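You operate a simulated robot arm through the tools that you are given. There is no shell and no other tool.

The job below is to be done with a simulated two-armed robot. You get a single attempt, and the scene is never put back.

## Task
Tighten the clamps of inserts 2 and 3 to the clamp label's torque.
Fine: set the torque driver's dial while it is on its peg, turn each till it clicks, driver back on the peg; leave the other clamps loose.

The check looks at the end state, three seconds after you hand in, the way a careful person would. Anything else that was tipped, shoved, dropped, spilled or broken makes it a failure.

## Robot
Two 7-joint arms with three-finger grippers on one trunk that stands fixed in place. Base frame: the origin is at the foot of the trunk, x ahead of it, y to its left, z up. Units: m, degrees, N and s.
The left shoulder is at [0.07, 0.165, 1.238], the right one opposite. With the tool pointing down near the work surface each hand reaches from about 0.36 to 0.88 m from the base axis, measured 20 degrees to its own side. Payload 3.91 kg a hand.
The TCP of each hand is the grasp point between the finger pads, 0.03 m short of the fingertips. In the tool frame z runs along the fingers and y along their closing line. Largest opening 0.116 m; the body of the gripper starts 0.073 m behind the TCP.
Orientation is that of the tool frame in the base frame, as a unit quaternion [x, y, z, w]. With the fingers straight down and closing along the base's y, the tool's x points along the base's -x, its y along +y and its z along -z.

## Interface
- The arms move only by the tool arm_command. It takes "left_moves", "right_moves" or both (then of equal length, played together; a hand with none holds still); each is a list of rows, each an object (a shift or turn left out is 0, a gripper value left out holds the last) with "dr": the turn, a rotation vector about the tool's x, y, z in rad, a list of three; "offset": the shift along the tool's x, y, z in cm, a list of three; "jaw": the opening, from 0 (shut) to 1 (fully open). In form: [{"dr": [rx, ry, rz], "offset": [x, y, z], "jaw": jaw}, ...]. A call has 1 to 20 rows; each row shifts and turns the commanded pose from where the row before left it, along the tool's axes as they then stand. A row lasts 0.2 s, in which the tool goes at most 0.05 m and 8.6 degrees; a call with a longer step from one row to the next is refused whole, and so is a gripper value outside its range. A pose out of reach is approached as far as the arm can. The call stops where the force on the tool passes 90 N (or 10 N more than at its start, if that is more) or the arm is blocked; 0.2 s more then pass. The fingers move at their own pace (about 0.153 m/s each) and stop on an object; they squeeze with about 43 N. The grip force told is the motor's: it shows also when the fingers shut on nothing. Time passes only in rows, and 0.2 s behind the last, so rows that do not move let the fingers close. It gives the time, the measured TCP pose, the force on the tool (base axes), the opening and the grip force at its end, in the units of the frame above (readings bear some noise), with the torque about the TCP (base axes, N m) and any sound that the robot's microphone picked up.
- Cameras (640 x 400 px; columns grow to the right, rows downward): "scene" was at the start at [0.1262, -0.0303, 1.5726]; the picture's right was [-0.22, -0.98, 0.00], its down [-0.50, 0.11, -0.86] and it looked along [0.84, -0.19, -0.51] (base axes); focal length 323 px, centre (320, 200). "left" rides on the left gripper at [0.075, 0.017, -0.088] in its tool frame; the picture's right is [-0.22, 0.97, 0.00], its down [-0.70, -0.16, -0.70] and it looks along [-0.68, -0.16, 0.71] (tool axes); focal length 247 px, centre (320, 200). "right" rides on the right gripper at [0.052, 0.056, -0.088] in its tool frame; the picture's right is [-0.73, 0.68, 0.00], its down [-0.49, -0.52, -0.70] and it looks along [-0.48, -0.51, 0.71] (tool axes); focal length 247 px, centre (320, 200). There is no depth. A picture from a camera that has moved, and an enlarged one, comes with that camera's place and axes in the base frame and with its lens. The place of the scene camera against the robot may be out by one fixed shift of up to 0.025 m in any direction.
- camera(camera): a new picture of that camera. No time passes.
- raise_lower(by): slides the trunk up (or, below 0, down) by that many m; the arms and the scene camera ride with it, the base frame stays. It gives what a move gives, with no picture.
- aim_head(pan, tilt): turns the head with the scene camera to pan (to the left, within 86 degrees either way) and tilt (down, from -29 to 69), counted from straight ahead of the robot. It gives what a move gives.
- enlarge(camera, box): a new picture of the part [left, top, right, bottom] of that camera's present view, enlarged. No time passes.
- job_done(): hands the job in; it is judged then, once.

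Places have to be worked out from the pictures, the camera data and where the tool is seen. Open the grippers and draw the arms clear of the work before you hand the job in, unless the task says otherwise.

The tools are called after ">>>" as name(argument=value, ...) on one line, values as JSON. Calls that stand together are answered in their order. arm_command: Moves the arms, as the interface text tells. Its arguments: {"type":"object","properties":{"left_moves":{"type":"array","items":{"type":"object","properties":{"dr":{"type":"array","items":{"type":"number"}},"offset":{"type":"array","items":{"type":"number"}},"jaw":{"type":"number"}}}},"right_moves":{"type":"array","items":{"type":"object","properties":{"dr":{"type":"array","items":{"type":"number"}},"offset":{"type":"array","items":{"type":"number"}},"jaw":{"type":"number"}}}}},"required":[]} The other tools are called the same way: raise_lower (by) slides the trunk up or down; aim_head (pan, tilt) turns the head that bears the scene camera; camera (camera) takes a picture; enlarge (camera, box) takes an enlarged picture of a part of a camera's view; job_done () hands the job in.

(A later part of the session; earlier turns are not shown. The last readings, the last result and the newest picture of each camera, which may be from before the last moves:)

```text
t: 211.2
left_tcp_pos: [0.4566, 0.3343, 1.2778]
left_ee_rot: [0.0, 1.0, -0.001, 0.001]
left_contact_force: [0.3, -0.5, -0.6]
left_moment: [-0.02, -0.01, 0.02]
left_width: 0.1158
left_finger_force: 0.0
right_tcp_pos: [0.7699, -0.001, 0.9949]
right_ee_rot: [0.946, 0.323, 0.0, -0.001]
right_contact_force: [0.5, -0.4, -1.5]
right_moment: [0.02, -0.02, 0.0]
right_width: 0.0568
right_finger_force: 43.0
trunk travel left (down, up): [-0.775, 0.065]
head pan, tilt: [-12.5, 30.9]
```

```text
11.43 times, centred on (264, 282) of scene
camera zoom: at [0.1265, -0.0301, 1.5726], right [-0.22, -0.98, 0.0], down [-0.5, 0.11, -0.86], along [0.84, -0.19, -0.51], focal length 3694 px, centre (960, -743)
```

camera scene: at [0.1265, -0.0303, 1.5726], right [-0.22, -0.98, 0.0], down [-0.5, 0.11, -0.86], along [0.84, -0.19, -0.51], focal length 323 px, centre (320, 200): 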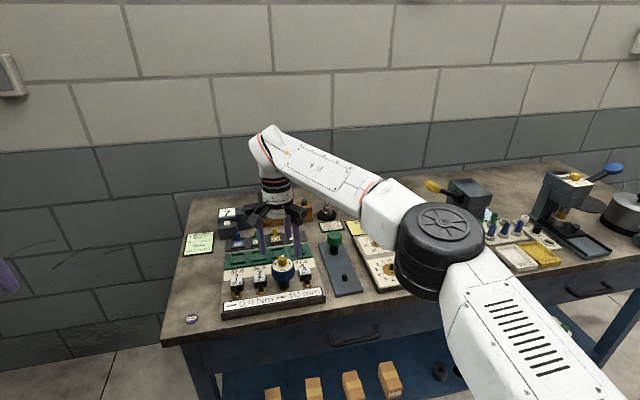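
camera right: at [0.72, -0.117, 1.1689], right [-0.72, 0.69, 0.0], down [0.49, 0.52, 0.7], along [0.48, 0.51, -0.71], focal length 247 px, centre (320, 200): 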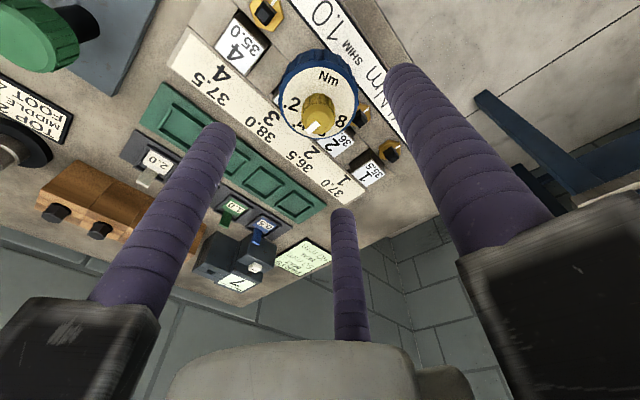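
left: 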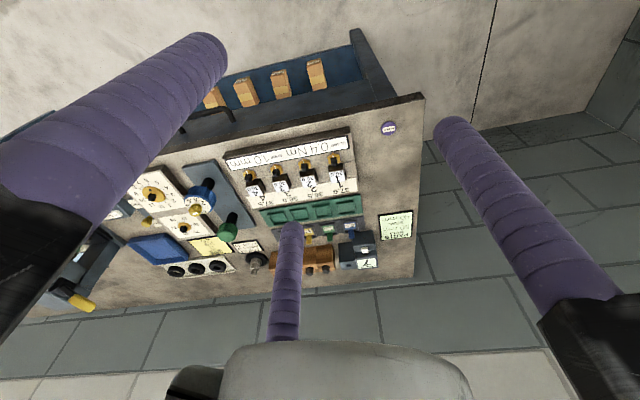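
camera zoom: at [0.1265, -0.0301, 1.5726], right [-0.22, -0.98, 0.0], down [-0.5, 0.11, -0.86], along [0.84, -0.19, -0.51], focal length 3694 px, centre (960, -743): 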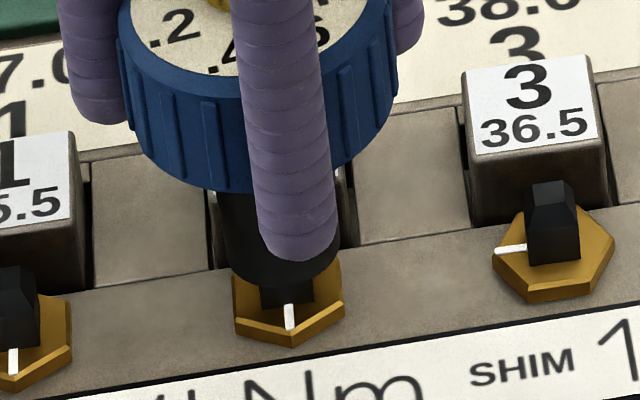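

Sliding on with no side force. I lower the last ~12 mm in small steps.

>>> arm_command(right_moves=[{"offset": [0, 0, 0.3]}, {"offset": [0, 0, 0.3]}, {"offset": [0, 0, 0.3]}, {"offset": [0, 0, 0.2]}, {}])

>>> enlarge(camera="scene", box=[250, 265, 278, 300])

```text
t: 212.4
left_tcp_pos: [0.4566, 0.3335, 1.278]
left_ee_rot: [0.0, 1.0, 0.001, 0.0]
left_contact_force: [-0.2, -0.2, 0.5]
left_moment: [0.02, -0.01, -0.03]
left_width: 0.116
left_finger_force: 0.0
right_tcp_pos: [0.7713, 0.0008, 0.9831]
right_ee_rot: [0.947, 0.322, 0.001, 0.0]
right_contact_force: [0.6, -0.3, -2.0]
right_moment: [-0.02, -0.02, 0.03]
right_width: 0.0567
right_finger_force: 43.1
trunk travel left (down, up): [-0.775, 0.065]
head pan, tilt: [-12.5, 30.9]
```

```text
11.43 times, centred on (264, 282) of scene
camera zoom: at [0.1265, -0.03, 1.5726], right [-0.22, -0.98, 0.0], down [-0.5, 0.11, -0.86], along [0.84, -0.19, -0.51], focal length 3694 px, centre (960, -743)
```

zoom: 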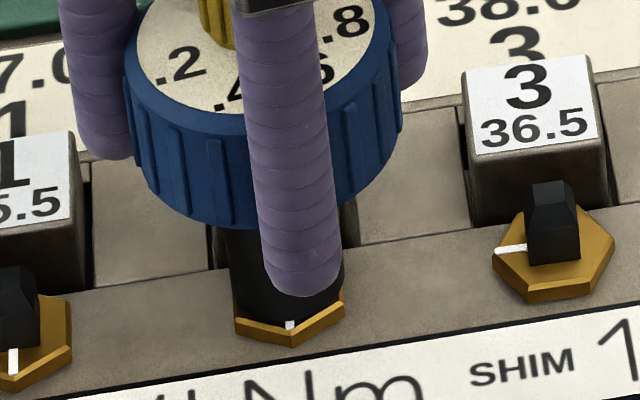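

2 mm above full seat with no contact forces. I lower 1.5 mm more and begin turning clockwise unpressed.

>>> arm_command(right_moves=[{"offset": [0, 0, 0.15]}, {"dr": [0, 0, 0.12]}, {"dr": [0, 0, 0.12]}, {"dr": [0, 0, 0.12]}])

>>> arm_command(right_moves=[{"dr": [0, 0, 0.12]}, {"dr": [0, 0, 0.12]}, {"dr": [0, 0, 0.12]}])

>>> enlarge(camera="scene", box=[250, 265, 278, 300])

```text
t: 213.4
left_tcp_pos: [0.4558, 0.336, 1.2779]
left_ee_rot: [0.0, 1.0, 0.0, 0.0]
left_contact_force: [0.1, 0.1, -0.1]
left_moment: [0.02, 0.0, 0.0]
left_width: 0.1158
left_finger_force: 0.1
right_tcp_pos: [0.7721, 0.0008, 0.9819]
right_ee_rot: [0.989, 0.147, 0.0, 0.0]
right_contact_force: [-0.2, 4.9, -2.5]
right_moment: [0.27, 0.0, 0.05]
right_width: 0.0566
right_finger_force: 43.2
trunk travel left (down, up): [-0.775, 0.065]
head pan, tilt: [-12.5, 30.9]
```

```text
t: 214.2
left_tcp_pos: [0.4556, 0.336, 1.2778]
left_ee_rot: [0.0, 1.0, 0.0, 0.0]
left_contact_force: [0.6, 0.0, -0.2]
left_moment: [0.0, -0.02, -0.03]
left_width: 0.116
left_finger_force: 0.0
right_tcp_pos: [0.7706, 0.001, 0.9823]
right_ee_rot: [0.999, -0.032, 0.001, -0.001]
right_contact_force: [0.8, 8.3, -2.1]
right_moment: [0.38, -0.08, 0.07]
right_width: 0.0566
right_finger_force: 43.0
trunk travel left (down, up): [-0.775, 0.065]
head pan, tilt: [-12.5, 30.9]
```

```text
11.43 times, centred on (264, 282) of scene
camera zoom: at [0.1267, -0.0286, 1.5726], right [-0.22, -0.98, 0.0], down [-0.5, 0.11, -0.86], along [0.84, -0.19, -0.51], focal length 3694 px, centre (960, -743)
```

zoom: 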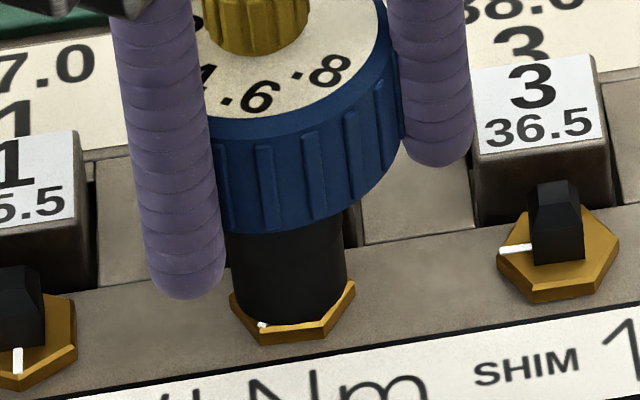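

41° turned freely (T≈0.06), hex following. A side force of +8 N in y; I shift 0.8 mm to relieve and continue in small steps.

>>> arm_command(right_moves=[{"offset": [0, -0.08, 0]}, {"dr": [0, 0, 0.1]}, {"dr": [0, 0, 0.1]}])

>>> arm_command(right_moves=[{"dr": [0, 0, 0.1]}, {"dr": [0, 0, 0.1]}])

>>> enlarge(camera="scene", box=[250, 265, 278, 300])

```text
t: 215.0
left_tcp_pos: [0.4555, 0.3351, 1.278]
left_ee_rot: [0.0, 1.0, -0.001, 0.0]
left_contact_force: [0.3, 0.6, 0.5]
left_moment: [-0.01, 0.01, 0.0]
left_width: 0.1158
left_finger_force: 0.1
right_tcp_pos: [0.77, 0.0005, 0.9814]
right_ee_rot: [0.991, -0.132, 0.0, -0.001]
right_contact_force: [-0.7, 7.6, -0.9]
right_moment: [0.38, 0.02, 0.18]
right_width: 0.0565
right_finger_force: 42.8
trunk travel left (down, up): [-0.775, 0.065]
head pan, tilt: [-12.5, 30.9]
```

```text
t: 215.6
left_tcp_pos: [0.4559, 0.336, 1.2786]
left_ee_rot: [0.0, 1.0, 0.0, 0.0]
left_contact_force: [0.8, -0.3, 0.0]
left_moment: [-0.02, -0.02, -0.01]
left_width: 0.116
left_finger_force: 0.0
right_tcp_pos: [0.7717, 0.0004, 0.9818]
right_ee_rot: [0.973, -0.231, 0.001, -0.001]
right_contact_force: [2.1, 8.5, 0.7]
right_moment: [0.37, -0.04, 0.25]
right_width: 0.0568
right_finger_force: 42.6
trunk travel left (down, up): [-0.775, 0.065]
head pan, tilt: [-12.5, 30.9]
```

```text
11.43 times, centred on (264, 282) of scene
camera zoom: at [0.1264, -0.0285, 1.5727], right [-0.22, -0.98, 0.0], down [-0.5, 0.11, -0.86], along [0.84, -0.19, -0.51], focal length 3694 px, centre (960, -743)
```

zoom: 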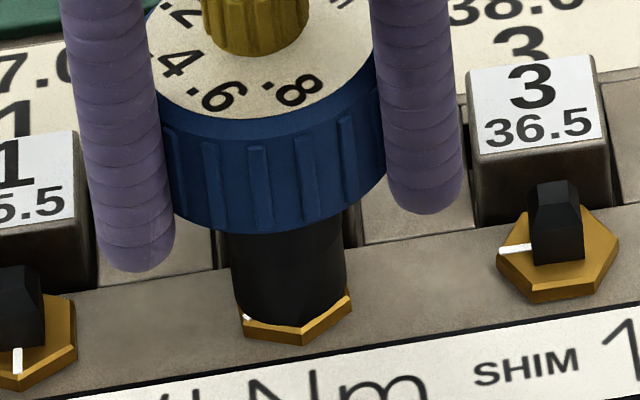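

Resistance builds: T=0.25 with the hex at ≈49°. I continue in small steps.

>>> arm_command(right_moves=[{"dr": [0, 0, 0.08]}, {"dr": [0, 0, 0.08]}])

>>> arm_command(right_moves=[{"dr": [0, 0, 0.08]}, {"dr": [0, 0, 0.08]}])

>>> arm_command(right_moves=[{"dr": [0, 0, 0.08]}, {"dr": [0, 0, 0.08]}])

>>> enlarge(camera="scene", box=[250, 265, 278, 300])

```text
t: 216.2
left_tcp_pos: [0.4557, 0.3354, 1.2778]
left_ee_rot: [0.0, 1.0, -0.001, 0.0]
left_contact_force: [0.7, -0.8, 0.7]
left_moment: [0.04, 0.0, 0.0]
left_width: 0.1161
left_finger_force: 0.0
right_tcp_pos: [0.7707, 0.0018, 0.9807]
right_ee_rot: [0.951, -0.308, 0.0, 0.0]
right_contact_force: [5.1, 7.3, 1.7]
right_moment: [0.29, -0.21, 0.24]
right_width: 0.0567
right_finger_force: 43.2
trunk travel left (down, up): [-0.775, 0.065]
head pan, tilt: [-12.5, 30.9]
```

```text
t: 216.8
left_tcp_pos: [0.4542, 0.3359, 1.2788]
left_ee_rot: [0.0, 1.0, -0.001, 0.0]
left_contact_force: [-0.2, 0.0, 0.7]
left_moment: [-0.04, 0.03, -0.01]
left_width: 0.116
left_finger_force: 0.2
right_tcp_pos: [0.771, 0.0004, 0.9824]
right_ee_rot: [0.924, -0.383, 0.0, 0.0]
right_contact_force: [3.2, 6.0, 2.7]
right_moment: [0.19, -0.15, 0.26]
right_width: 0.0567
right_finger_force: 42.4
trunk travel left (down, up): [-0.775, 0.065]
head pan, tilt: [-12.5, 30.9]
```

```text
t: 217.4
left_tcp_pos: [0.4563, 0.3351, 1.2791]
left_ee_rot: [0.0, 1.0, -0.001, 0.0]
left_contact_force: [0.2, -0.1, -0.2]
left_moment: [0.03, -0.03, -0.02]
left_width: 0.116
left_finger_force: 0.0
right_tcp_pos: [0.7728, 0.0013, 0.9802]
right_ee_rot: [0.89, -0.456, 0.0, 0.0]
right_contact_force: [2.2, 2.8, 1.1]
right_moment: [0.07, -0.02, 0.29]
right_width: 0.0566
right_finger_force: 42.9
trunk travel left (down, up): [-0.775, 0.065]
head pan, tilt: [-12.5, 30.9]
```

```text
11.43 times, centred on (264, 282) of scene
camera zoom: at [0.1263, -0.0295, 1.5726], right [-0.22, -0.98, 0.0], down [-0.5, 0.11, -0.86], along [0.84, -0.19, -0.51], focal length 3694 px, centre (960, -743)
```

zoom: 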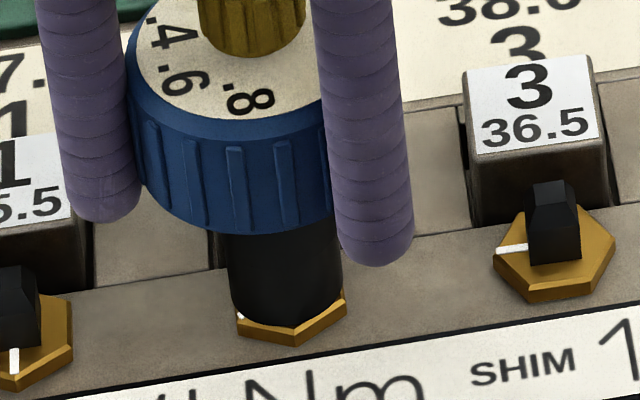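

Clamp 2 behaves the same: hex snug at ≈51°, torque ≈0.29 read (≈0.4 in motion), no click. I stop there. Decisive test: set a higher dial on the peg and see if the slip torque rises with it. I lift the driver and turn it +50° so the bit squares with the peg.

>>> arm_command(right_moves=[{"offset": [0, 0, -0.5]}, {"offset": [0, 0, -0.8]}, {"offset": [0, 0, -1.2]}, {"offset": [0, 0, -1.5]}, {"offset": [0, 0, -2]}, {"offset": [0, 0, -2]}, {}])

>>> enlarge(camera="scene", box=[250, 265, 278, 300])

>>> enlarge(camera="right", box=[240, 30, 400, 230])

```text
t: 219.0
left_tcp_pos: [0.4575, 0.3354, 1.2776]
left_ee_rot: [-0.001, 1.0, 0.0, -0.001]
left_contact_force: [0.1, -0.2, -0.2]
left_moment: [-0.02, 0.04, 0.03]
left_width: 0.116
left_finger_force: 0.2
right_tcp_pos: [0.7703, 0.0014, 1.0613]
right_ee_rot: [0.891, -0.454, 0.0, 0.001]
right_contact_force: [-0.2, -0.5, -2.0]
right_moment: [0.02, -0.03, -0.01]
right_width: 0.0566
right_finger_force: 43.6
trunk travel left (down, up): [-0.775, 0.065]
head pan, tilt: [-12.5, 30.9]
```

```text
11.43 times, centred on (264, 282) of scene
camera zoom: at [0.1277, -0.03, 1.5725], right [-0.22, -0.98, 0.0], down [-0.5, 0.11, -0.86], along [0.84, -0.19, -0.51], focal length 3694 px, centre (960, -743)
```

zoom: 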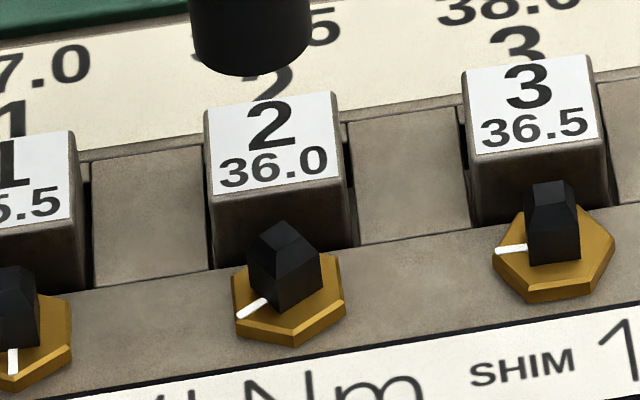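

```text
2.00 times, centred on (320, 130) of right
camera zoom: at [0.7585, -0.0751, 1.1495], right [-0.98, 0.19, 0.0], down [0.14, 0.7, 0.7], along [0.14, 0.69, -0.71], focal length 494 px, centre (320, 340)
```

zoom: 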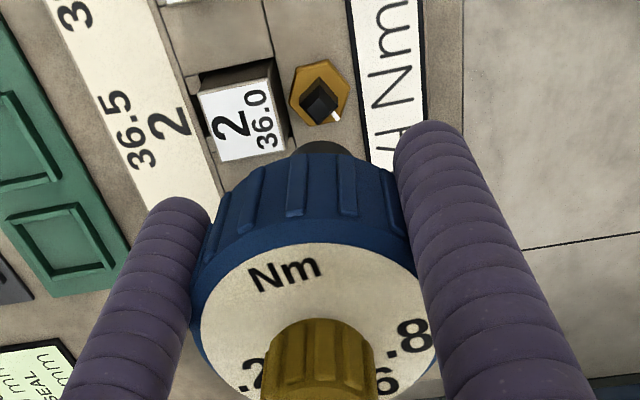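

Hex 2 stands at ≈60.5°. I carry the driver to the peg, turning +64° so that the bit lines up with it.

>>> arm_command(right_moves=[{"dr": [0, 0, -0.1396]}, {"dr": [0, 0, -0.1396]}, {"dr": [0, 0, -0.1396]}, {"dr": [0, 0, -0.1396]}, {"dr": [0, 0, -0.1396]}, {"dr": [0, 0, -0.1396]}, {"dr": [0, 0, -0.1396]}, {"dr": [0, 0, -0.1396]}, {}])

```text
t: 221.0
left_tcp_pos: [0.4558, 0.3341, 1.2785]
left_ee_rot: [0.0, 1.0, 0.0, -0.001]
left_contact_force: [0.9, -0.7, -0.9]
left_moment: [-0.01, -0.04, 0.0]
left_width: 0.1159
left_finger_force: 0.1
right_tcp_pos: [0.7714, 0.0013, 1.0617]
right_ee_rot: [0.996, 0.087, 0.001, 0.0]
right_contact_force: [-0.1, 0.0, -1.0]
right_moment: [0.02, -0.04, 0.01]
right_width: 0.0572
right_finger_force: 43.2
trunk travel left (down, up): [-0.775, 0.065]
head pan, tilt: [-12.5, 30.9]
```

Now I translate to above the peg.

>>> arm_command(right_moves=[{"offset": [-0.457, 3.912, 0]}, {"offset": [-0.457, 3.912, 0]}, {"offset": [-0.457, 3.912, 0]}, {"offset": [-0.457, 3.912, 0]}, {"offset": [-0.457, 3.912, 0]}, {"offset": [-0.457, 3.912, 0]}, {}, {}])

>>> enlarge(camera="right", box=[270, 40, 370, 140])

```text
t: 222.8
left_tcp_pos: [0.4556, 0.3344, 1.2792]
left_ee_rot: [-0.001, 1.0, -0.001, -0.001]
left_contact_force: [-0.4, 0.1, 0.5]
left_moment: [0.01, -0.05, 0.03]
left_width: 0.1161
left_finger_force: 0.0
right_tcp_pos: [0.7856, -0.2364, 1.0625]
right_ee_rot: [0.996, 0.086, 0.0, 0.0]
right_contact_force: [-0.2, -0.2, -3.0]
right_moment: [-0.01, 0.0, 0.03]
right_width: 0.0565
right_finger_force: 42.8
trunk travel left (down, up): [-0.775, 0.065]
head pan, tilt: [-12.5, 30.9]
```

```text
4.00 times, centred on (320, 90) of right
camera zoom: at [0.8482, -0.2837, 1.151], right [-0.6, -0.8, 0.0], down [-0.57, 0.43, 0.7], along [-0.56, 0.42, -0.71], focal length 988 px, centre (320, 640)
```

zoom: 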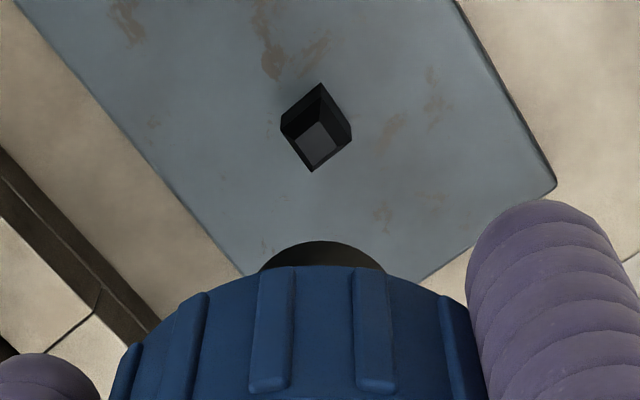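

Peg is aligned within a millimetre. I lower onto it carefully.

>>> arm_command(right_moves=[{"offset": [-0.05, -0.05, 2]}, {"offset": [0, 0, 2]}, {"offset": [0, 0, 2]}, {"offset": [0, 0, 1.7]}, {}, {"offset": [0, 0, 0.4]}, {"offset": [0, 0, 0.4]}, {"offset": [0, 0, 0.4]}, {}])

>>> arm_command(right_moves=[{"offset": [0, 0, 0.3]}, {"offset": [0, 0, 0.3]}, {"offset": [0, 0, 0.3]}, {}])

>>> enlarge(camera="scene", box=[325, 235, 370, 290])

```text
t: 224.8
left_tcp_pos: [0.4553, 0.335, 1.2789]
left_ee_rot: [0.0, 1.0, 0.0, 0.0]
left_contact_force: [0.0, -0.6, 0.2]
left_moment: [0.01, 0.0, 0.03]
left_width: 0.1163
left_finger_force: 0.1
right_tcp_pos: [0.7832, -0.2347, 0.9733]
right_ee_rot: [0.996, 0.086, 0.001, 0.0]
right_contact_force: [-0.8, 0.2, -2.0]
right_moment: [-0.02, -0.01, 0.0]
right_width: 0.0571
right_finger_force: 43.3
trunk travel left (down, up): [-0.775, 0.065]
head pan, tilt: [-12.5, 30.9]
```

```text
t: 225.8
left_tcp_pos: [0.4555, 0.3357, 1.2783]
left_ee_rot: [-0.001, 1.0, 0.0, 0.0]
left_contact_force: [0.3, 0.4, -0.4]
left_moment: [-0.01, 0.02, -0.04]
left_width: 0.1157
left_finger_force: 0.0
right_tcp_pos: [0.7842, -0.236, 0.9636]
right_ee_rot: [0.996, 0.087, 0.001, 0.0]
right_contact_force: [0.6, 0.0, -1.7]
right_moment: [0.03, -0.08, 0.0]
right_width: 0.0565
right_finger_force: 42.8
trunk travel left (down, up): [-0.775, 0.065]
head pan, tilt: [-12.5, 30.9]
```

```text
7.27 times, centred on (348, 262) of scene
camera zoom: at [0.1266, -0.0302, 1.5726], right [-0.22, -0.98, 0.0], down [-0.5, 0.11, -0.86], along [0.84, -0.19, -0.51], focal length 2351 px, centre (120, -254)
```

zoom: 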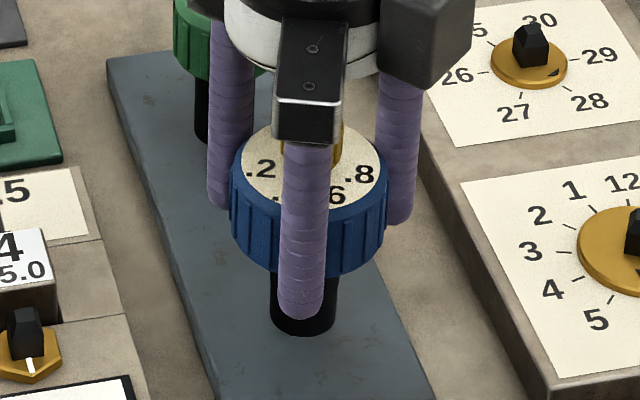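

On the peg. I release, rise to the knob, yaw back and turn the dial up by ~50° (to ≈.6) for the test.

>>> arm_command(right_moves=[{"offset": [0, 0, 0.25]}, {"jaw": 0.6}, {"jaw": 0.75}, {}, {"offset": [0, 0, -1.7]}, {"offset": [0, 0, -1.7]}, {"offset": [0, 0, -1.6]}, {"dr": [0, 0, 0.149]}, {"dr": [0, 0, 0.149]}, {"dr": [0, 0, 0.149]}, {"dr": [0, 0, 0.149]}, {"dr": [0, 0, 0.149]}, {"dr": [0, 0, 0.149]}, {"dr": [0, 0, 0.149]}, {"dr": [0, 0, 0.149]}, {"jaw": 0.4}, {}])

>>> enlarge(camera="right", box=[240, 80, 400, 220])

```text
t: 229.4
left_tcp_pos: [0.4553, 0.3327, 1.2787]
left_ee_rot: [0.001, 1.0, 0.001, -0.001]
left_contact_force: [0.2, 0.5, -0.7]
left_moment: [0.0, 0.02, 0.03]
left_width: 0.116
left_finger_force: 0.0
right_tcp_pos: [0.7834, -0.2358, 1.0114]
right_ee_rot: [0.873, -0.489, 0.001, -0.002]
right_contact_force: [-0.3, 0.3, -0.1]
right_moment: [0.0, -0.02, 0.02]
right_width: 0.0463
right_finger_force: 0.0
trunk travel left (down, up): [-0.775, 0.065]
head pan, tilt: [-12.5, 30.9]
```

```text
2.86 times, centred on (320, 150) of right
camera zoom: at [0.7659, -0.3111, 1.1004], right [-0.96, 0.27, 0.0], down [0.19, 0.69, 0.7], along [0.19, 0.67, -0.71], focal length 706 px, centre (320, 343)
```

zoom: 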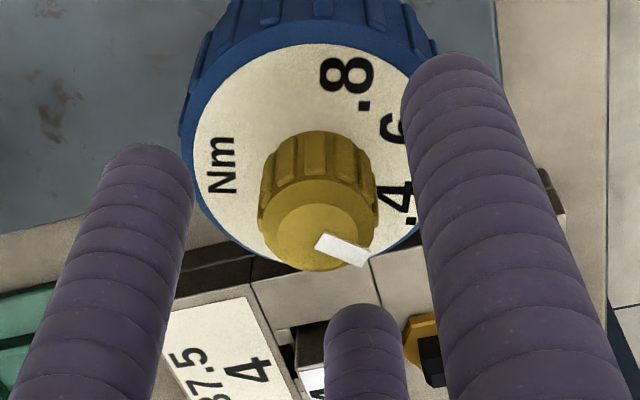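

I grip the knob and turn ~50° counter-clockwise, then lift to read.

>>> arm_command(right_moves=[{"jaw": 0.25}, {"jaw": 0.0}, {}, {}, {"dr": [0, 0, -0.145]}, {"dr": [0, 0, -0.145]}, {"dr": [0, 0, -0.145]}, {"dr": [0, 0, -0.145]}, {"dr": [0, 0, -0.145]}, {"dr": [0, 0, -0.145]}, {}, {"jaw": 0.42}, {}, {"offset": [0, 0, -2]}, {"offset": [0, 0, -2]}, {"offset": [0, 0, -2]}, {}])

>>> enlarge(camera="right", box=[270, 50, 370, 150])

>>> enlarge(camera="scene", box=[334, 244, 360, 272])

```text
t: 233.0
left_tcp_pos: [0.4561, 0.3334, 1.2796]
left_ee_rot: [0.001, 1.0, 0.0, 0.0]
left_contact_force: [-0.9, -0.6, 0.0]
left_moment: [0.0, 0.03, 0.0]
left_width: 0.1159
left_finger_force: 0.1
right_tcp_pos: [0.7845, -0.2363, 1.0727]
right_ee_rot: [0.997, -0.075, 0.0, 0.0]
right_contact_force: [-0.6, 0.2, 0.4]
right_moment: [0.0, -0.01, 0.0]
right_width: 0.0486
right_finger_force: 0.0
trunk travel left (down, up): [-0.775, 0.065]
head pan, tilt: [-12.5, 30.9]
```

```text
4.00 times, centred on (320, 100) of right
camera zoom: at [0.829, -0.3005, 1.1606], right [-0.83, -0.56, 0.0], down [-0.4, 0.59, 0.7], along [-0.39, 0.58, -0.71], focal length 988 px, centre (320, 600)
```

zoom: 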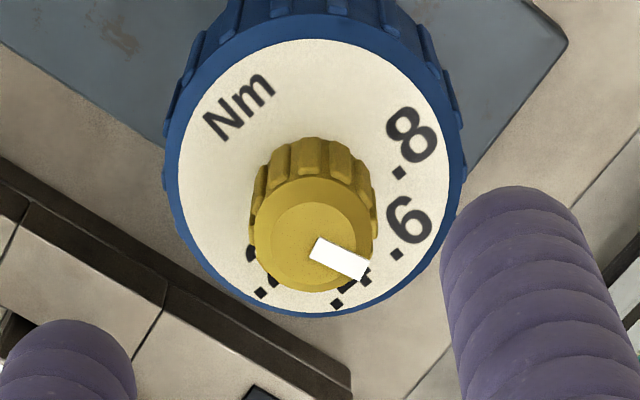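

```text
14.29 times, centred on (347, 258) of scene
camera zoom: at [0.1264, -0.0301, 1.5726], right [-0.22, -0.98, 0.0], down [-0.5, 0.11, -0.86], along [0.84, -0.19, -0.51], focal length 4617 px, centre (-66, -629)
```

zoom: 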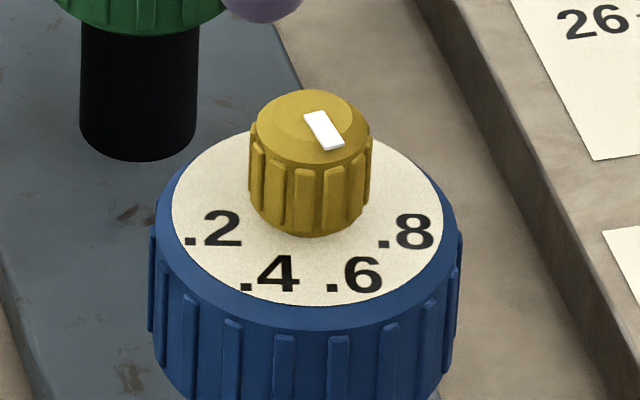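

The dial is now ≈0.57. I grip the handle and turn clockwise on the peg to see if the slip torque rises above the earlier 0.29.

>>> arm_command(right_moves=[{"jaw": 0.75}, {}, {"offset": [0, 0, 2.2]}, {"offset": [0, 0, 2.2]}, {"offset": [0, 0, 2.2]}, {"offset": [0, 0, 2.2]}, {"offset": [0, 0, 2.4]}, {}, {"jaw": 0.4}, {"jaw": 0.0}, {}, {}])

>>> arm_command(right_moves=[{"dr": [0, 0, 0.08]}, {"dr": [0, 0, 0.08]}, {"dr": [0, 0, 0.08]}])

>>> arm_command(right_moves=[{"dr": [0, 0, 0.08]}, {"dr": [0, 0, 0.08]}, {"dr": [0, 0, 0.08]}])

>>> enlarge(camera="right", box=[240, 80, 400, 280])

```text
t: 235.6
left_tcp_pos: [0.4564, 0.3345, 1.2787]
left_ee_rot: [0.0, 1.0, -0.001, 0.0]
left_contact_force: [-0.8, -0.5, -0.1]
left_moment: [0.0, 0.04, 0.0]
left_width: 0.116
left_finger_force: 0.0
right_tcp_pos: [0.783, -0.2369, 0.9606]
right_ee_rot: [0.997, -0.076, 0.0, -0.002]
right_contact_force: [10.1, -0.3, 6.4]
right_moment: [-0.07, -0.56, -0.03]
right_width: 0.0571
right_finger_force: 43.4
trunk travel left (down, up): [-0.775, 0.065]
head pan, tilt: [-12.5, 30.9]
```

```text
t: 236.4
left_tcp_pos: [0.4554, 0.3347, 1.278]
left_ee_rot: [0.0, 1.0, -0.001, 0.001]
left_contact_force: [0.6, 0.2, 0.6]
left_moment: [0.03, 0.02, 0.01]
left_width: 0.1158
left_finger_force: 0.0
right_tcp_pos: [0.7836, -0.2361, 0.9608]
right_ee_rot: [0.981, -0.194, 0.0, -0.001]
right_contact_force: [7.8, 0.5, 7.9]
right_moment: [0.05, -0.18, 0.32]
right_width: 0.0571
right_finger_force: 42.8
trunk travel left (down, up): [-0.775, 0.065]
head pan, tilt: [-12.5, 30.9]
```

```text
t: 237.2
left_tcp_pos: [0.4562, 0.3344, 1.2793]
left_ee_rot: [0.0, 1.0, 0.0, 0.0]
left_contact_force: [0.2, -0.2, 1.4]
left_moment: [0.05, -0.02, 0.02]
left_width: 0.1162
left_finger_force: 0.0
right_tcp_pos: [0.7836, -0.2353, 0.9585]
right_ee_rot: [0.951, -0.31, 0.001, -0.001]
right_contact_force: [9.7, 1.1, 7.2]
right_moment: [0.28, -0.34, 0.43]
right_width: 0.0568
right_finger_force: 43.0
trunk travel left (down, up): [-0.775, 0.065]
head pan, tilt: [-12.5, 30.9]
```

```text
2.00 times, centred on (320, 180) of right
camera zoom: at [0.795, -0.3119, 1.049], right [-0.99, -0.12, 0.0], down [-0.09, 0.71, 0.7], along [-0.08, 0.7, -0.71], focal length 494 px, centre (320, 240)
```

zoom: 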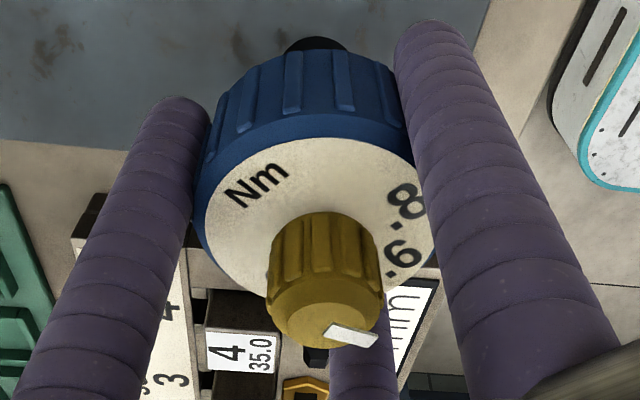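

With the dial at .57 the slip torque is ≈0.59, so the clutch slips exactly at the dial value — it works. The unclear point is only the click; perhaps full seating matters. I set the dial back toward .4 (≈42° clockwise) here on the peg.

>>> arm_command(right_moves=[{"jaw": 0.6}, {"jaw": 0.75}, {}, {"offset": [0, 0, -1.7]}, {"offset": [0, 0, -1.7]}, {"offset": [0, 0, -1.7]}, {"jaw": 0.4}, {}, {"jaw": 0.0}, {}, {}, {"dr": [0, 0, 0.138]}, {"dr": [0, 0, 0.138]}, {"dr": [0, 0, 0.138]}, {"dr": [0, 0, 0.138]}, {"dr": [0, 0, 0.138]}, {}])

>>> arm_command(right_moves=[{"jaw": 0.42}, {}, {"offset": [0, 0, -2]}, {"offset": [0, 0, -2]}, {"offset": [0, 0, -2]}, {}])

>>> enlarge(camera="right", box=[270, 50, 370, 150])

>>> enlarge(camera="scene", box=[334, 244, 360, 272])

```text
t: 240.8
left_tcp_pos: [0.4544, 0.3348, 1.2791]
left_ee_rot: [0.0, 1.0, -0.001, 0.001]
left_contact_force: [-0.2, 0.2, 0.0]
left_moment: [0.0, -0.03, 0.0]
left_width: 0.116
left_finger_force: 0.1
right_tcp_pos: [0.784, -0.2344, 1.0122]
right_ee_rot: [0.79, -0.613, 0.001, -0.001]
right_contact_force: [1.9, 0.7, 12.9]
right_moment: [0.18, -0.12, -0.01]
right_width: 0.0193
right_finger_force: 42.8
trunk travel left (down, up): [-0.775, 0.065]
head pan, tilt: [-12.5, 30.9]
```

```text
t: 242.2
left_tcp_pos: [0.4561, 0.3356, 1.2782]
left_ee_rot: [-0.001, 1.0, 0.0, 0.0]
left_contact_force: [0.0, 0.0, 0.7]
left_moment: [-0.01, 0.01, 0.02]
left_width: 0.1159
left_finger_force: 0.0
right_tcp_pos: [0.783, -0.2361, 1.0701]
right_ee_rot: [0.791, -0.612, -0.001, 0.0]
right_contact_force: [0.6, -0.4, -0.6]
right_moment: [0.02, 0.04, 0.01]
right_width: 0.0487
right_finger_force: 0.1
trunk travel left (down, up): [-0.775, 0.065]
head pan, tilt: [-12.5, 30.9]
```

```text
4.00 times, centred on (320, 100) of right
camera zoom: at [0.7441, -0.3006, 1.1586], right [-0.84, 0.54, 0.0], down [0.39, 0.6, 0.7], along [0.38, 0.59, -0.71], focal length 988 px, centre (320, 600)
```

zoom: 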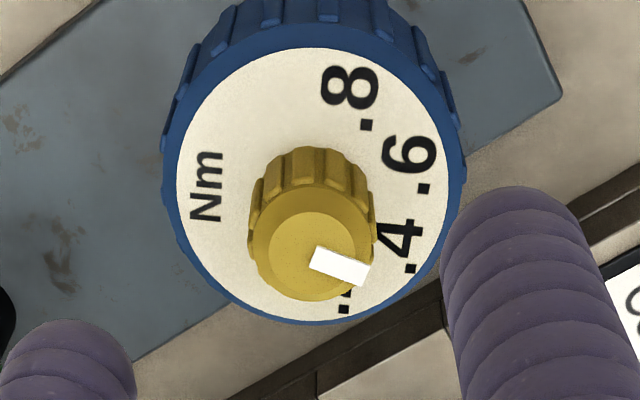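

```text
14.29 times, centred on (347, 258) of scene
camera zoom: at [0.1266, -0.0303, 1.5726], right [-0.22, -0.98, 0.0], down [-0.5, 0.11, -0.86], along [0.84, -0.19, -0.51], focal length 4617 px, centre (-66, -629)
```

zoom: 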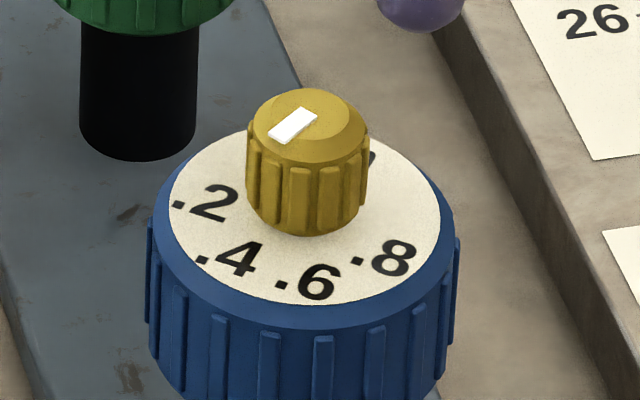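

The dial is ≈0.438; I turn it ~11° further clockwise.

>>> arm_command(right_moves=[{"offset": [0, 0, 2]}, {"offset": [0, 0, 2]}, {"offset": [0, 0, 1.9]}, {"jaw": 0.25}, {"jaw": 0.0}, {}, {}, {"dr": [0, 0, 0.1]}, {"dr": [0, 0, 0.1]}, {}, {"jaw": 0.42}, {}, {"offset": [0, 0, -2]}, {"offset": [0, 0, -2]}, {"offset": [0, 0, -1.9]}, {}])

>>> enlarge(camera="right", box=[270, 50, 370, 150])

>>> enlarge(camera="scene", box=[334, 244, 360, 272])

```text
t: 245.6
left_tcp_pos: [0.4556, 0.3339, 1.2777]
left_ee_rot: [0.001, 1.0, -0.001, 0.0]
left_contact_force: [-0.8, 0.0, -0.4]
left_moment: [0.05, 0.06, -0.01]
left_width: 0.1162
left_finger_force: 0.0
right_tcp_pos: [0.7829, -0.2357, 1.0707]
right_ee_rot: [0.725, -0.689, 0.0, -0.001]
right_contact_force: [-0.4, 0.2, 0.3]
right_moment: [0.0, 0.04, -0.01]
right_width: 0.0488
right_finger_force: 0.0
trunk travel left (down, up): [-0.775, 0.065]
head pan, tilt: [-12.5, 30.9]
```

```text
4.00 times, centred on (320, 100) of right
camera zoom: at [0.7327, -0.2915, 1.1593], right [-0.72, 0.7, 0.0], down [0.5, 0.51, 0.7], along [0.49, 0.5, -0.71], focal length 988 px, centre (320, 600)
```

zoom: 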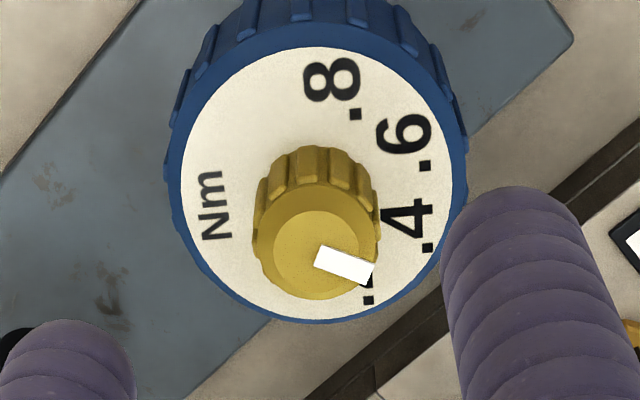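

```text
14.29 times, centred on (347, 258) of scene
camera zoom: at [0.1263, -0.0302, 1.5726], right [-0.22, -0.98, 0.0], down [-0.5, 0.11, -0.86], along [0.84, -0.19, -0.51], focal length 4617 px, centre (-66, -629)
```

zoom: 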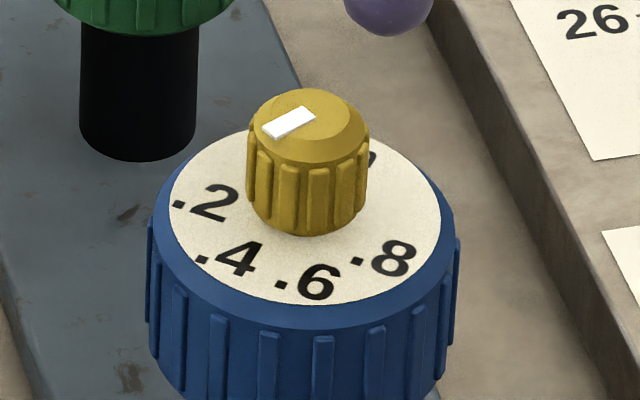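

The dial averages 0.400 now. I yaw to ~188°, take the driver off the peg again.

>>> arm_command(right_moves=[{"jaw": 0.75, "dr": [0, 0, -0.1383]}, {"dr": [0, 0, -0.1383]}, {"dr": [0, 0, -0.1383]}, {"dr": [0, 0, -0.1383]}, {"dr": [0, 0, -0.1383]}, {"dr": [0, 0, -0.1383]}, {"dr": [0, 0, -0.1383]}, {"dr": [0, 0, -0.1383]}, {"dr": [0, 0, -0.1383]}, {"dr": [0, 0, -0.1383]}, {"dr": [0, 0, -0.1383]}, {"dr": [0, 0, -0.1383]}, {}])

>>> enlarge(camera="right", box=[260, 40, 380, 160])

```text
t: 248.4
left_tcp_pos: [0.4564, 0.3346, 1.2793]
left_ee_rot: [0.001, 1.0, -0.001, 0.0]
left_contact_force: [0.3, 0.5, -0.7]
left_moment: [0.02, 0.0, 0.03]
left_width: 0.1158
left_finger_force: 0.2
right_tcp_pos: [0.7844, -0.2366, 1.0708]
right_ee_rot: [0.998, 0.07, 0.001, -0.001]
right_contact_force: [0.2, 0.5, 0.5]
right_moment: [0.01, 0.02, -0.02]
right_width: 0.0869
right_finger_force: 0.1
trunk travel left (down, up): [-0.775, 0.065]
head pan, tilt: [-12.5, 30.9]
```

```text
3.33 times, centred on (320, 100) of right
camera zoom: at [0.8458, -0.2846, 1.1593], right [-0.63, -0.78, 0.0], down [-0.56, 0.45, 0.7], along [-0.54, 0.44, -0.71], focal length 823 px, centre (320, 533)
```

zoom: 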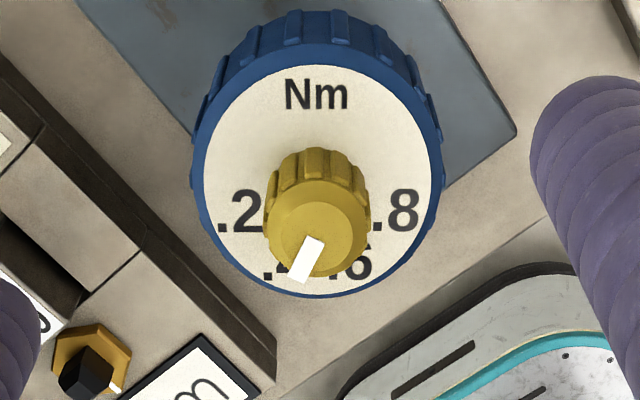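

Dial ≈0.395–0.40 and centred. I descend, grip, press-seat nothing, and lift.

>>> arm_command(right_moves=[{"offset": [0, 0, 2.2]}, {"offset": [0, 0, 2.2]}, {"offset": [0, 0, 2.2]}, {"offset": [0, 0, 2.2]}, {"offset": [0, 0, 2.3]}, {}, {"jaw": 0.4}, {"jaw": 0.0}, {}, {}])

>>> arm_command(right_moves=[{"offset": [0, 0, -0.5]}, {"offset": [0, 0, -0.8]}, {"offset": [0, 0, -1.2]}, {"offset": [0, 0, -1.5]}, {"offset": [0, 0, -2]}, {"offset": [0, 0, -2]}, {"offset": [0, 0, -2.1]}, {}])

>>> arm_command(right_moves=[{"dr": [0, 0, -0.131]}, {"dr": [0, 0, -0.131]}, {"dr": [0, 0, -0.131]}, {"dr": [0, 0, -0.131]}, {}])

```text
t: 250.6
left_tcp_pos: [0.4561, 0.3345, 1.2785]
left_ee_rot: [0.0, 1.0, 0.0, 0.0]
left_contact_force: [-0.2, 0.4, -0.1]
left_moment: [0.02, -0.01, 0.02]
left_width: 0.1161
left_finger_force: 0.0
right_tcp_pos: [0.7844, -0.2347, 0.9589]
right_ee_rot: [0.998, 0.071, 0.002, 0.0]
right_contact_force: [4.6, -0.9, 2.2]
right_moment: [-0.01, -0.21, 0.01]
right_width: 0.0567
right_finger_force: 43.0
trunk travel left (down, up): [-0.775, 0.065]
head pan, tilt: [-12.5, 30.9]
```

```text
t: 252.4
left_tcp_pos: [0.4557, 0.334, 1.2787]
left_ee_rot: [0.0, 1.0, 0.0, 0.0]
left_contact_force: [0.2, -0.1, -0.2]
left_moment: [-0.01, 0.02, 0.0]
left_width: 0.1159
left_finger_force: 0.0
right_tcp_pos: [0.7835, -0.2357, 1.0593]
right_ee_rot: [0.998, 0.07, 0.0, -0.001]
right_contact_force: [0.1, -1.1, -2.2]
right_moment: [0.0, 0.03, 0.0]
right_width: 0.0567
right_finger_force: 43.4
trunk travel left (down, up): [-0.775, 0.065]
head pan, tilt: [-12.5, 30.9]
```

```text
t: 253.6
left_tcp_pos: [0.4562, 0.3336, 1.2784]
left_ee_rot: [0.0, 1.0, 0.0, 0.0]
left_contact_force: [0.2, -0.4, -0.1]
left_moment: [0.02, 0.02, 0.02]
left_width: 0.1159
left_finger_force: 0.0
right_tcp_pos: [0.7832, -0.2357, 1.0607]
right_ee_rot: [0.945, 0.326, 0.0, 0.0]
right_contact_force: [-0.6, -0.6, -2.7]
right_moment: [-0.01, -0.01, 0.02]
right_width: 0.0568
right_finger_force: 42.8
trunk travel left (down, up): [-0.775, 0.065]
head pan, tilt: [-12.5, 30.9]
```

I carry it to above clamp 2 (bit turned +30° to match its stud).

>>> arm_command(right_moves=[{"offset": [2.255, -3.23, 0]}, {"offset": [2.255, -3.23, 0]}, {"offset": [2.255, -3.23, 0]}, {"offset": [2.255, -3.23, 0]}, {"offset": [2.255, -3.23, 0]}, {"offset": [2.255, -3.23, 0]}, {}, {}])

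>>> enlarge(camera="right", box=[270, 40, 370, 140])

```text
t: 255.4
left_tcp_pos: [0.4567, 0.3338, 1.2779]
left_ee_rot: [-0.001, 1.0, 0.0, -0.001]
left_contact_force: [0.4, 0.3, -0.5]
left_moment: [0.02, -0.04, -0.01]
left_width: 0.116
left_finger_force: 0.2
right_tcp_pos: [0.7727, -0.0002, 1.0613]
right_ee_rot: [0.945, 0.326, 0.001, -0.001]
right_contact_force: [0.7, 0.8, -2.6]
right_moment: [-0.02, 0.01, 0.0]
right_width: 0.0567
right_finger_force: 43.3
trunk travel left (down, up): [-0.775, 0.065]
head pan, tilt: [-12.5, 30.9]
```

```text
4.00 times, centred on (320, 90) of right
camera zoom: at [0.8503, -0.0142, 1.1505], right [-0.16, -0.99, 0.0], down [-0.71, 0.11, 0.7], along [-0.69, 0.11, -0.71], focal length 988 px, centre (320, 640)
```

zoom: 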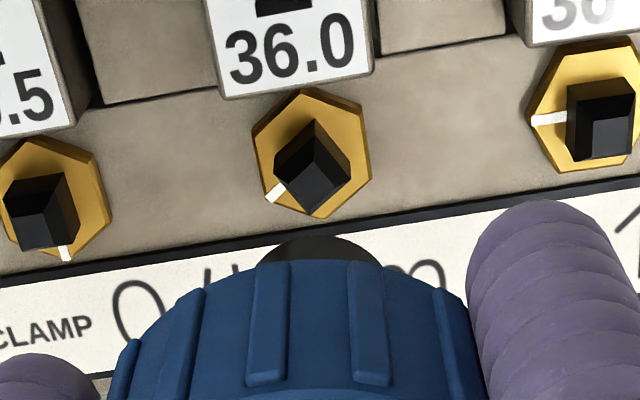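

Well aligned (as in the earlier force-free insertion). I lower and this time seat it fully with light pressure.

>>> arm_command(right_moves=[{"offset": [0, 0, 2]}, {"offset": [0, 0, 2]}, {"offset": [0, 0, 1.5]}, {}, {"offset": [0, 0, 0.4]}, {"offset": [0, 0, 0.4]}, {"offset": [0, 0, 0.4]}, {}])

>>> arm_command(right_moves=[{"offset": [0, 0, 0.3]}, {"offset": [0, 0, 0.3]}, {"offset": [0, 0, 0.2]}, {"offset": [0, 0, 0.1]}, {}])

>>> enlarge(camera="scene", box=[250, 265, 278, 300])

```text
t: 257.2
left_tcp_pos: [0.4556, 0.3352, 1.2791]
left_ee_rot: [0.0, 1.0, 0.0, 0.001]
left_contact_force: [0.5, -0.3, -0.2]
left_moment: [0.01, 0.01, -0.03]
left_width: 0.1158
left_finger_force: 0.1
right_tcp_pos: [0.7706, 0.0001, 0.9946]
right_ee_rot: [0.946, 0.325, 0.001, -0.001]
right_contact_force: [-1.9, 0.8, 3.5]
right_moment: [-0.04, 0.12, 0.01]
right_width: 0.0566
right_finger_force: 43.5
trunk travel left (down, up): [-0.775, 0.065]
head pan, tilt: [-12.5, 30.9]
```

```text
t: 258.4
left_tcp_pos: [0.4564, 0.3352, 1.2782]
left_ee_rot: [0.0, 1.0, -0.001, 0.001]
left_contact_force: [0.3, 0.2, 0.4]
left_moment: [0.0, -0.02, 0.0]
left_width: 0.1159
left_finger_force: 0.2
right_tcp_pos: [0.7705, 0.0012, 0.9832]
right_ee_rot: [0.946, 0.326, 0.0, 0.0]
right_contact_force: [10.6, 3.5, 6.2]
right_moment: [0.2, -0.51, 0.03]
right_width: 0.0568
right_finger_force: 43.3
trunk travel left (down, up): [-0.775, 0.065]
head pan, tilt: [-12.5, 30.9]
```

```text
11.43 times, centred on (264, 282) of scene
camera zoom: at [0.127, -0.0293, 1.5725], right [-0.22, -0.98, 0.0], down [-0.5, 0.11, -0.86], along [0.84, -0.19, -0.51], focal length 3694 px, centre (960, -743)
```

zoom: 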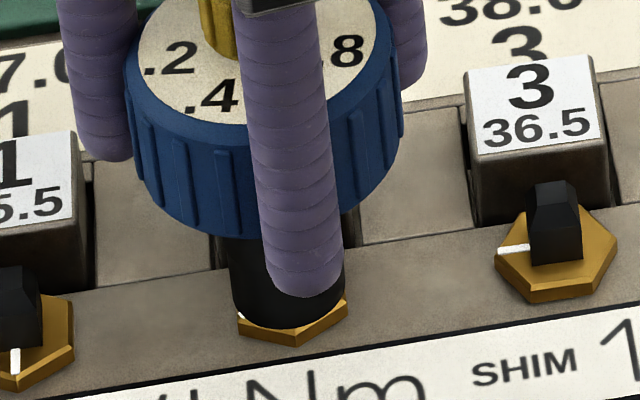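

Seated with light contact. I relieve the side load and turn quickly to see whether the click comes on clamp 2.

>>> arm_command(right_moves=[{"offset": [0.08, 0.03, 0]}, {}])

>>> arm_command(right_moves=[{"dr": [0, 0, 0.149]}, {"dr": [0, 0, 0.149]}, {"dr": [0, 0, 0.149]}])

>>> arm_command(right_moves=[{"dr": [0, 0, 0.149]}, {"dr": [0, 0, 0.149]}, {"dr": [0, 0, 0.149]}])

>>> enlarge(camera="scene", box=[250, 265, 278, 300])

```text
t: 259.0
left_tcp_pos: [0.4564, 0.3349, 1.279]
left_ee_rot: [0.0, 1.0, -0.001, -0.001]
left_contact_force: [0.3, -0.5, 0.1]
left_moment: [0.02, 0.03, 0.01]
left_width: 0.116
left_finger_force: 0.1
right_tcp_pos: [0.7708, 0.0003, 0.9844]
right_ee_rot: [0.945, 0.326, 0.0, 0.0]
right_contact_force: [4.5, 2.1, 2.7]
right_moment: [0.08, -0.22, 0.04]
right_width: 0.0565
right_finger_force: 42.8
trunk travel left (down, up): [-0.775, 0.065]
head pan, tilt: [-12.5, 30.9]
```

```text
t: 259.8
left_tcp_pos: [0.4556, 0.3337, 1.2775]
left_ee_rot: [0.0, 1.0, 0.0, 0.0]
left_contact_force: [-0.1, 0.2, 0.3]
left_moment: [-0.02, -0.02, -0.02]
left_width: 0.1162
left_finger_force: 0.1
right_tcp_pos: [0.7707, 0.0005, 0.9833]
right_ee_rot: [0.994, 0.107, -0.001, -0.001]
right_contact_force: [-3.0, -1.4, -6.3]
right_moment: [0.04, 0.3, 0.28]
right_width: 0.0565
right_finger_force: 43.3
trunk travel left (down, up): [-0.775, 0.065]
head pan, tilt: [-12.5, 30.9]
```

```text
t: 260.6
left_tcp_pos: [0.4557, 0.3344, 1.2785]
left_ee_rot: [0.0, 1.0, 0.001, 0.0]
left_contact_force: [0.1, 0.1, -0.2]
left_moment: [0.01, -0.01, 0.0]
left_width: 0.116
left_finger_force: 0.0
right_tcp_pos: [0.7717, 0.0014, 0.9846]
right_ee_rot: [0.993, -0.116, 0.0, -0.001]
right_contact_force: [-5.0, -0.2, -7.6]
right_moment: [0.04, 0.45, 0.31]
right_width: 0.0568
right_finger_force: 43.0
trunk travel left (down, up): [-0.775, 0.065]
head pan, tilt: [-12.5, 30.9]
```

```text
11.43 times, centred on (264, 282) of scene
camera zoom: at [0.1266, -0.0302, 1.5725], right [-0.22, -0.98, 0.0], down [-0.5, 0.11, -0.86], along [0.84, -0.19, -0.51], focal length 3694 px, centre (960, -743)
```

zoom: 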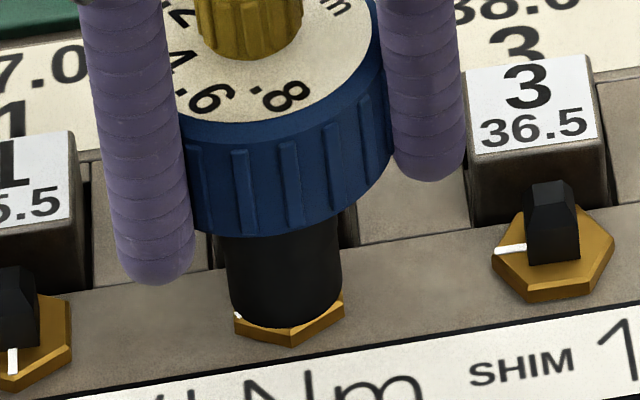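

Still no sound at full slip torque. One more idea: keep the driver firmly seated (light downward force) during the slip itself. I lower 2 mm and turn again.

>>> arm_command(right_moves=[{"offset": [0, 0, 0.2]}, {"dr": [0, 0, 0.149]}, {"dr": [0, 0, 0.149]}, {"dr": [0, 0, 0.149]}])

>>> arm_command(right_moves=[{"offset": [0, 0, 0.1]}, {"dr": [0, 0, 0.149]}, {"dr": [0, 0, 0.149]}, {"dr": [0, 0, 0.149]}])

```text
t: 261.6
left_tcp_pos: [0.4541, 0.3332, 1.2789]
left_ee_rot: [0.001, 1.0, -0.001, 0.001]
left_contact_force: [0.9, -0.4, 0.3]
left_moment: [0.01, -0.02, 0.01]
left_width: 0.1157
left_finger_force: 0.0
right_tcp_pos: [0.771, 0.0007, 0.9847]
right_ee_rot: [0.942, -0.335, 0.001, -0.001]
right_contact_force: [-1.8, 1.4, 3.9]
right_moment: [0.22, 0.18, 0.29]
right_width: 0.057
right_finger_force: 42.6
trunk travel left (down, up): [-0.775, 0.065]
head pan, tilt: [-12.5, 30.9]
```

```text
t: 262.6
left_tcp_pos: [0.4549, 0.336, 1.2791]
left_ee_rot: [0.0, 1.0, -0.001, 0.0]
left_contact_force: [-0.5, -0.1, -0.9]
left_moment: [0.02, -0.04, -0.01]
left_width: 0.1163
left_finger_force: 0.0
right_tcp_pos: [0.7715, 0.0013, 0.9844]
right_ee_rot: [0.845, -0.534, 0.001, -0.001]
right_contact_force: [4.5, 3.2, 16.1]
right_moment: [0.3, -0.17, 0.27]
right_width: 0.0569
right_finger_force: 43.0
trunk travel left (down, up): [-0.775, 0.065]
head pan, tilt: [-12.5, 30.9]
```

No click with firm seating either. I'll now control the state by the physics: the clutch limits at 0.4, so each clamp should be drawn just until it stalls at 0.4 without long slipping. Let me see how the hex responds to a counter-clockwise turn on clamp 2 (to redo it cleanly).

>>> arm_command(right_moves=[{"offset": [0, 0, -0.25]}, {"dr": [0, 0, -0.14]}, {"dr": [0, 0, -0.14]}, {"dr": [0, 0, -0.14]}, {"dr": [0, 0, -0.14]}])

>>> enlarge(camera="scene", box=[250, 265, 278, 300])

>>> arm_command(right_moves=[{"dr": [0, 0, -0.14]}, {"dr": [0, 0, -0.14]}, {"dr": [0, 0, -0.14]}, {"dr": [0, 0, -0.14]}])

>>> enlarge(camera="scene", box=[250, 265, 278, 300])

```text
t: 263.8
left_tcp_pos: [0.4572, 0.3343, 1.2787]
left_ee_rot: [0.0, 1.0, -0.001, 0.0]
left_contact_force: [-0.2, 0.6, -0.1]
left_moment: [0.01, 0.03, 0.0]
left_width: 0.1159
left_finger_force: 0.0
right_tcp_pos: [0.7704, 0.0006, 0.9831]
right_ee_rot: [0.961, -0.277, 0.0, 0.0]
right_contact_force: [2.8, 3.4, 0.7]
right_moment: [0.44, -0.2, -0.25]
right_width: 0.0567
right_finger_force: 43.4
trunk travel left (down, up): [-0.775, 0.065]
head pan, tilt: [-12.5, 30.9]
```

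```text
11.43 times, centred on (264, 282) of scene
camera zoom: at [0.1265, -0.0293, 1.5725], right [-0.22, -0.98, 0.0], down [-0.5, 0.11, -0.86], along [0.84, -0.19, -0.51], focal length 3694 px, centre (960, -743)
```

zoom: 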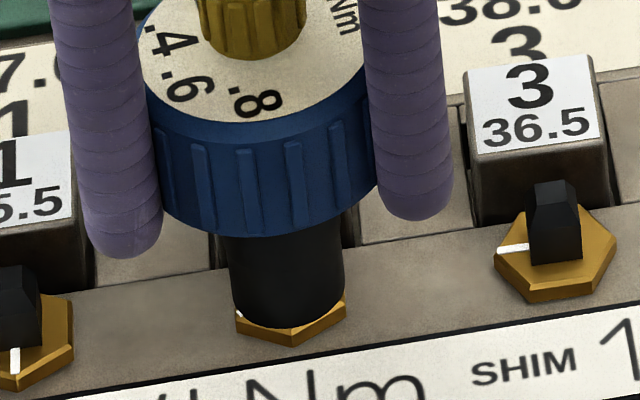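

```text
t: 264.8
left_tcp_pos: [0.4553, 0.3345, 1.2786]
left_ee_rot: [0.0, 1.0, -0.001, 0.0]
left_contact_force: [0.1, 0.7, -0.4]
left_moment: [0.01, -0.03, 0.01]
left_width: 0.1156
left_finger_force: 0.0
right_tcp_pos: [0.7714, 0.0013, 0.9835]
right_ee_rot: [1.0, -0.002, 0.0, -0.001]
right_contact_force: [-3.2, 2.1, -4.6]
right_moment: [-0.07, 0.22, -0.29]
right_width: 0.0568
right_finger_force: 43.2
trunk travel left (down, up): [-0.775, 0.065]
head pan, tilt: [-12.5, 30.9]
```

```text
11.43 times, centred on (264, 282) of scene
camera zoom: at [0.1262, -0.0299, 1.5726], right [-0.22, -0.98, 0.0], down [-0.5, 0.11, -0.86], along [0.84, -0.19, -0.51], focal length 3694 px, centre (960, -743)
```

zoom: 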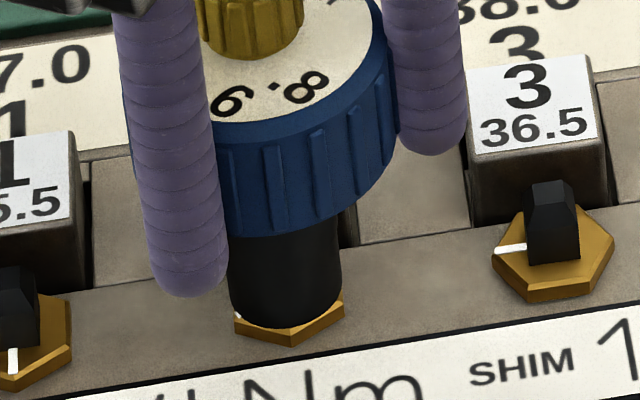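

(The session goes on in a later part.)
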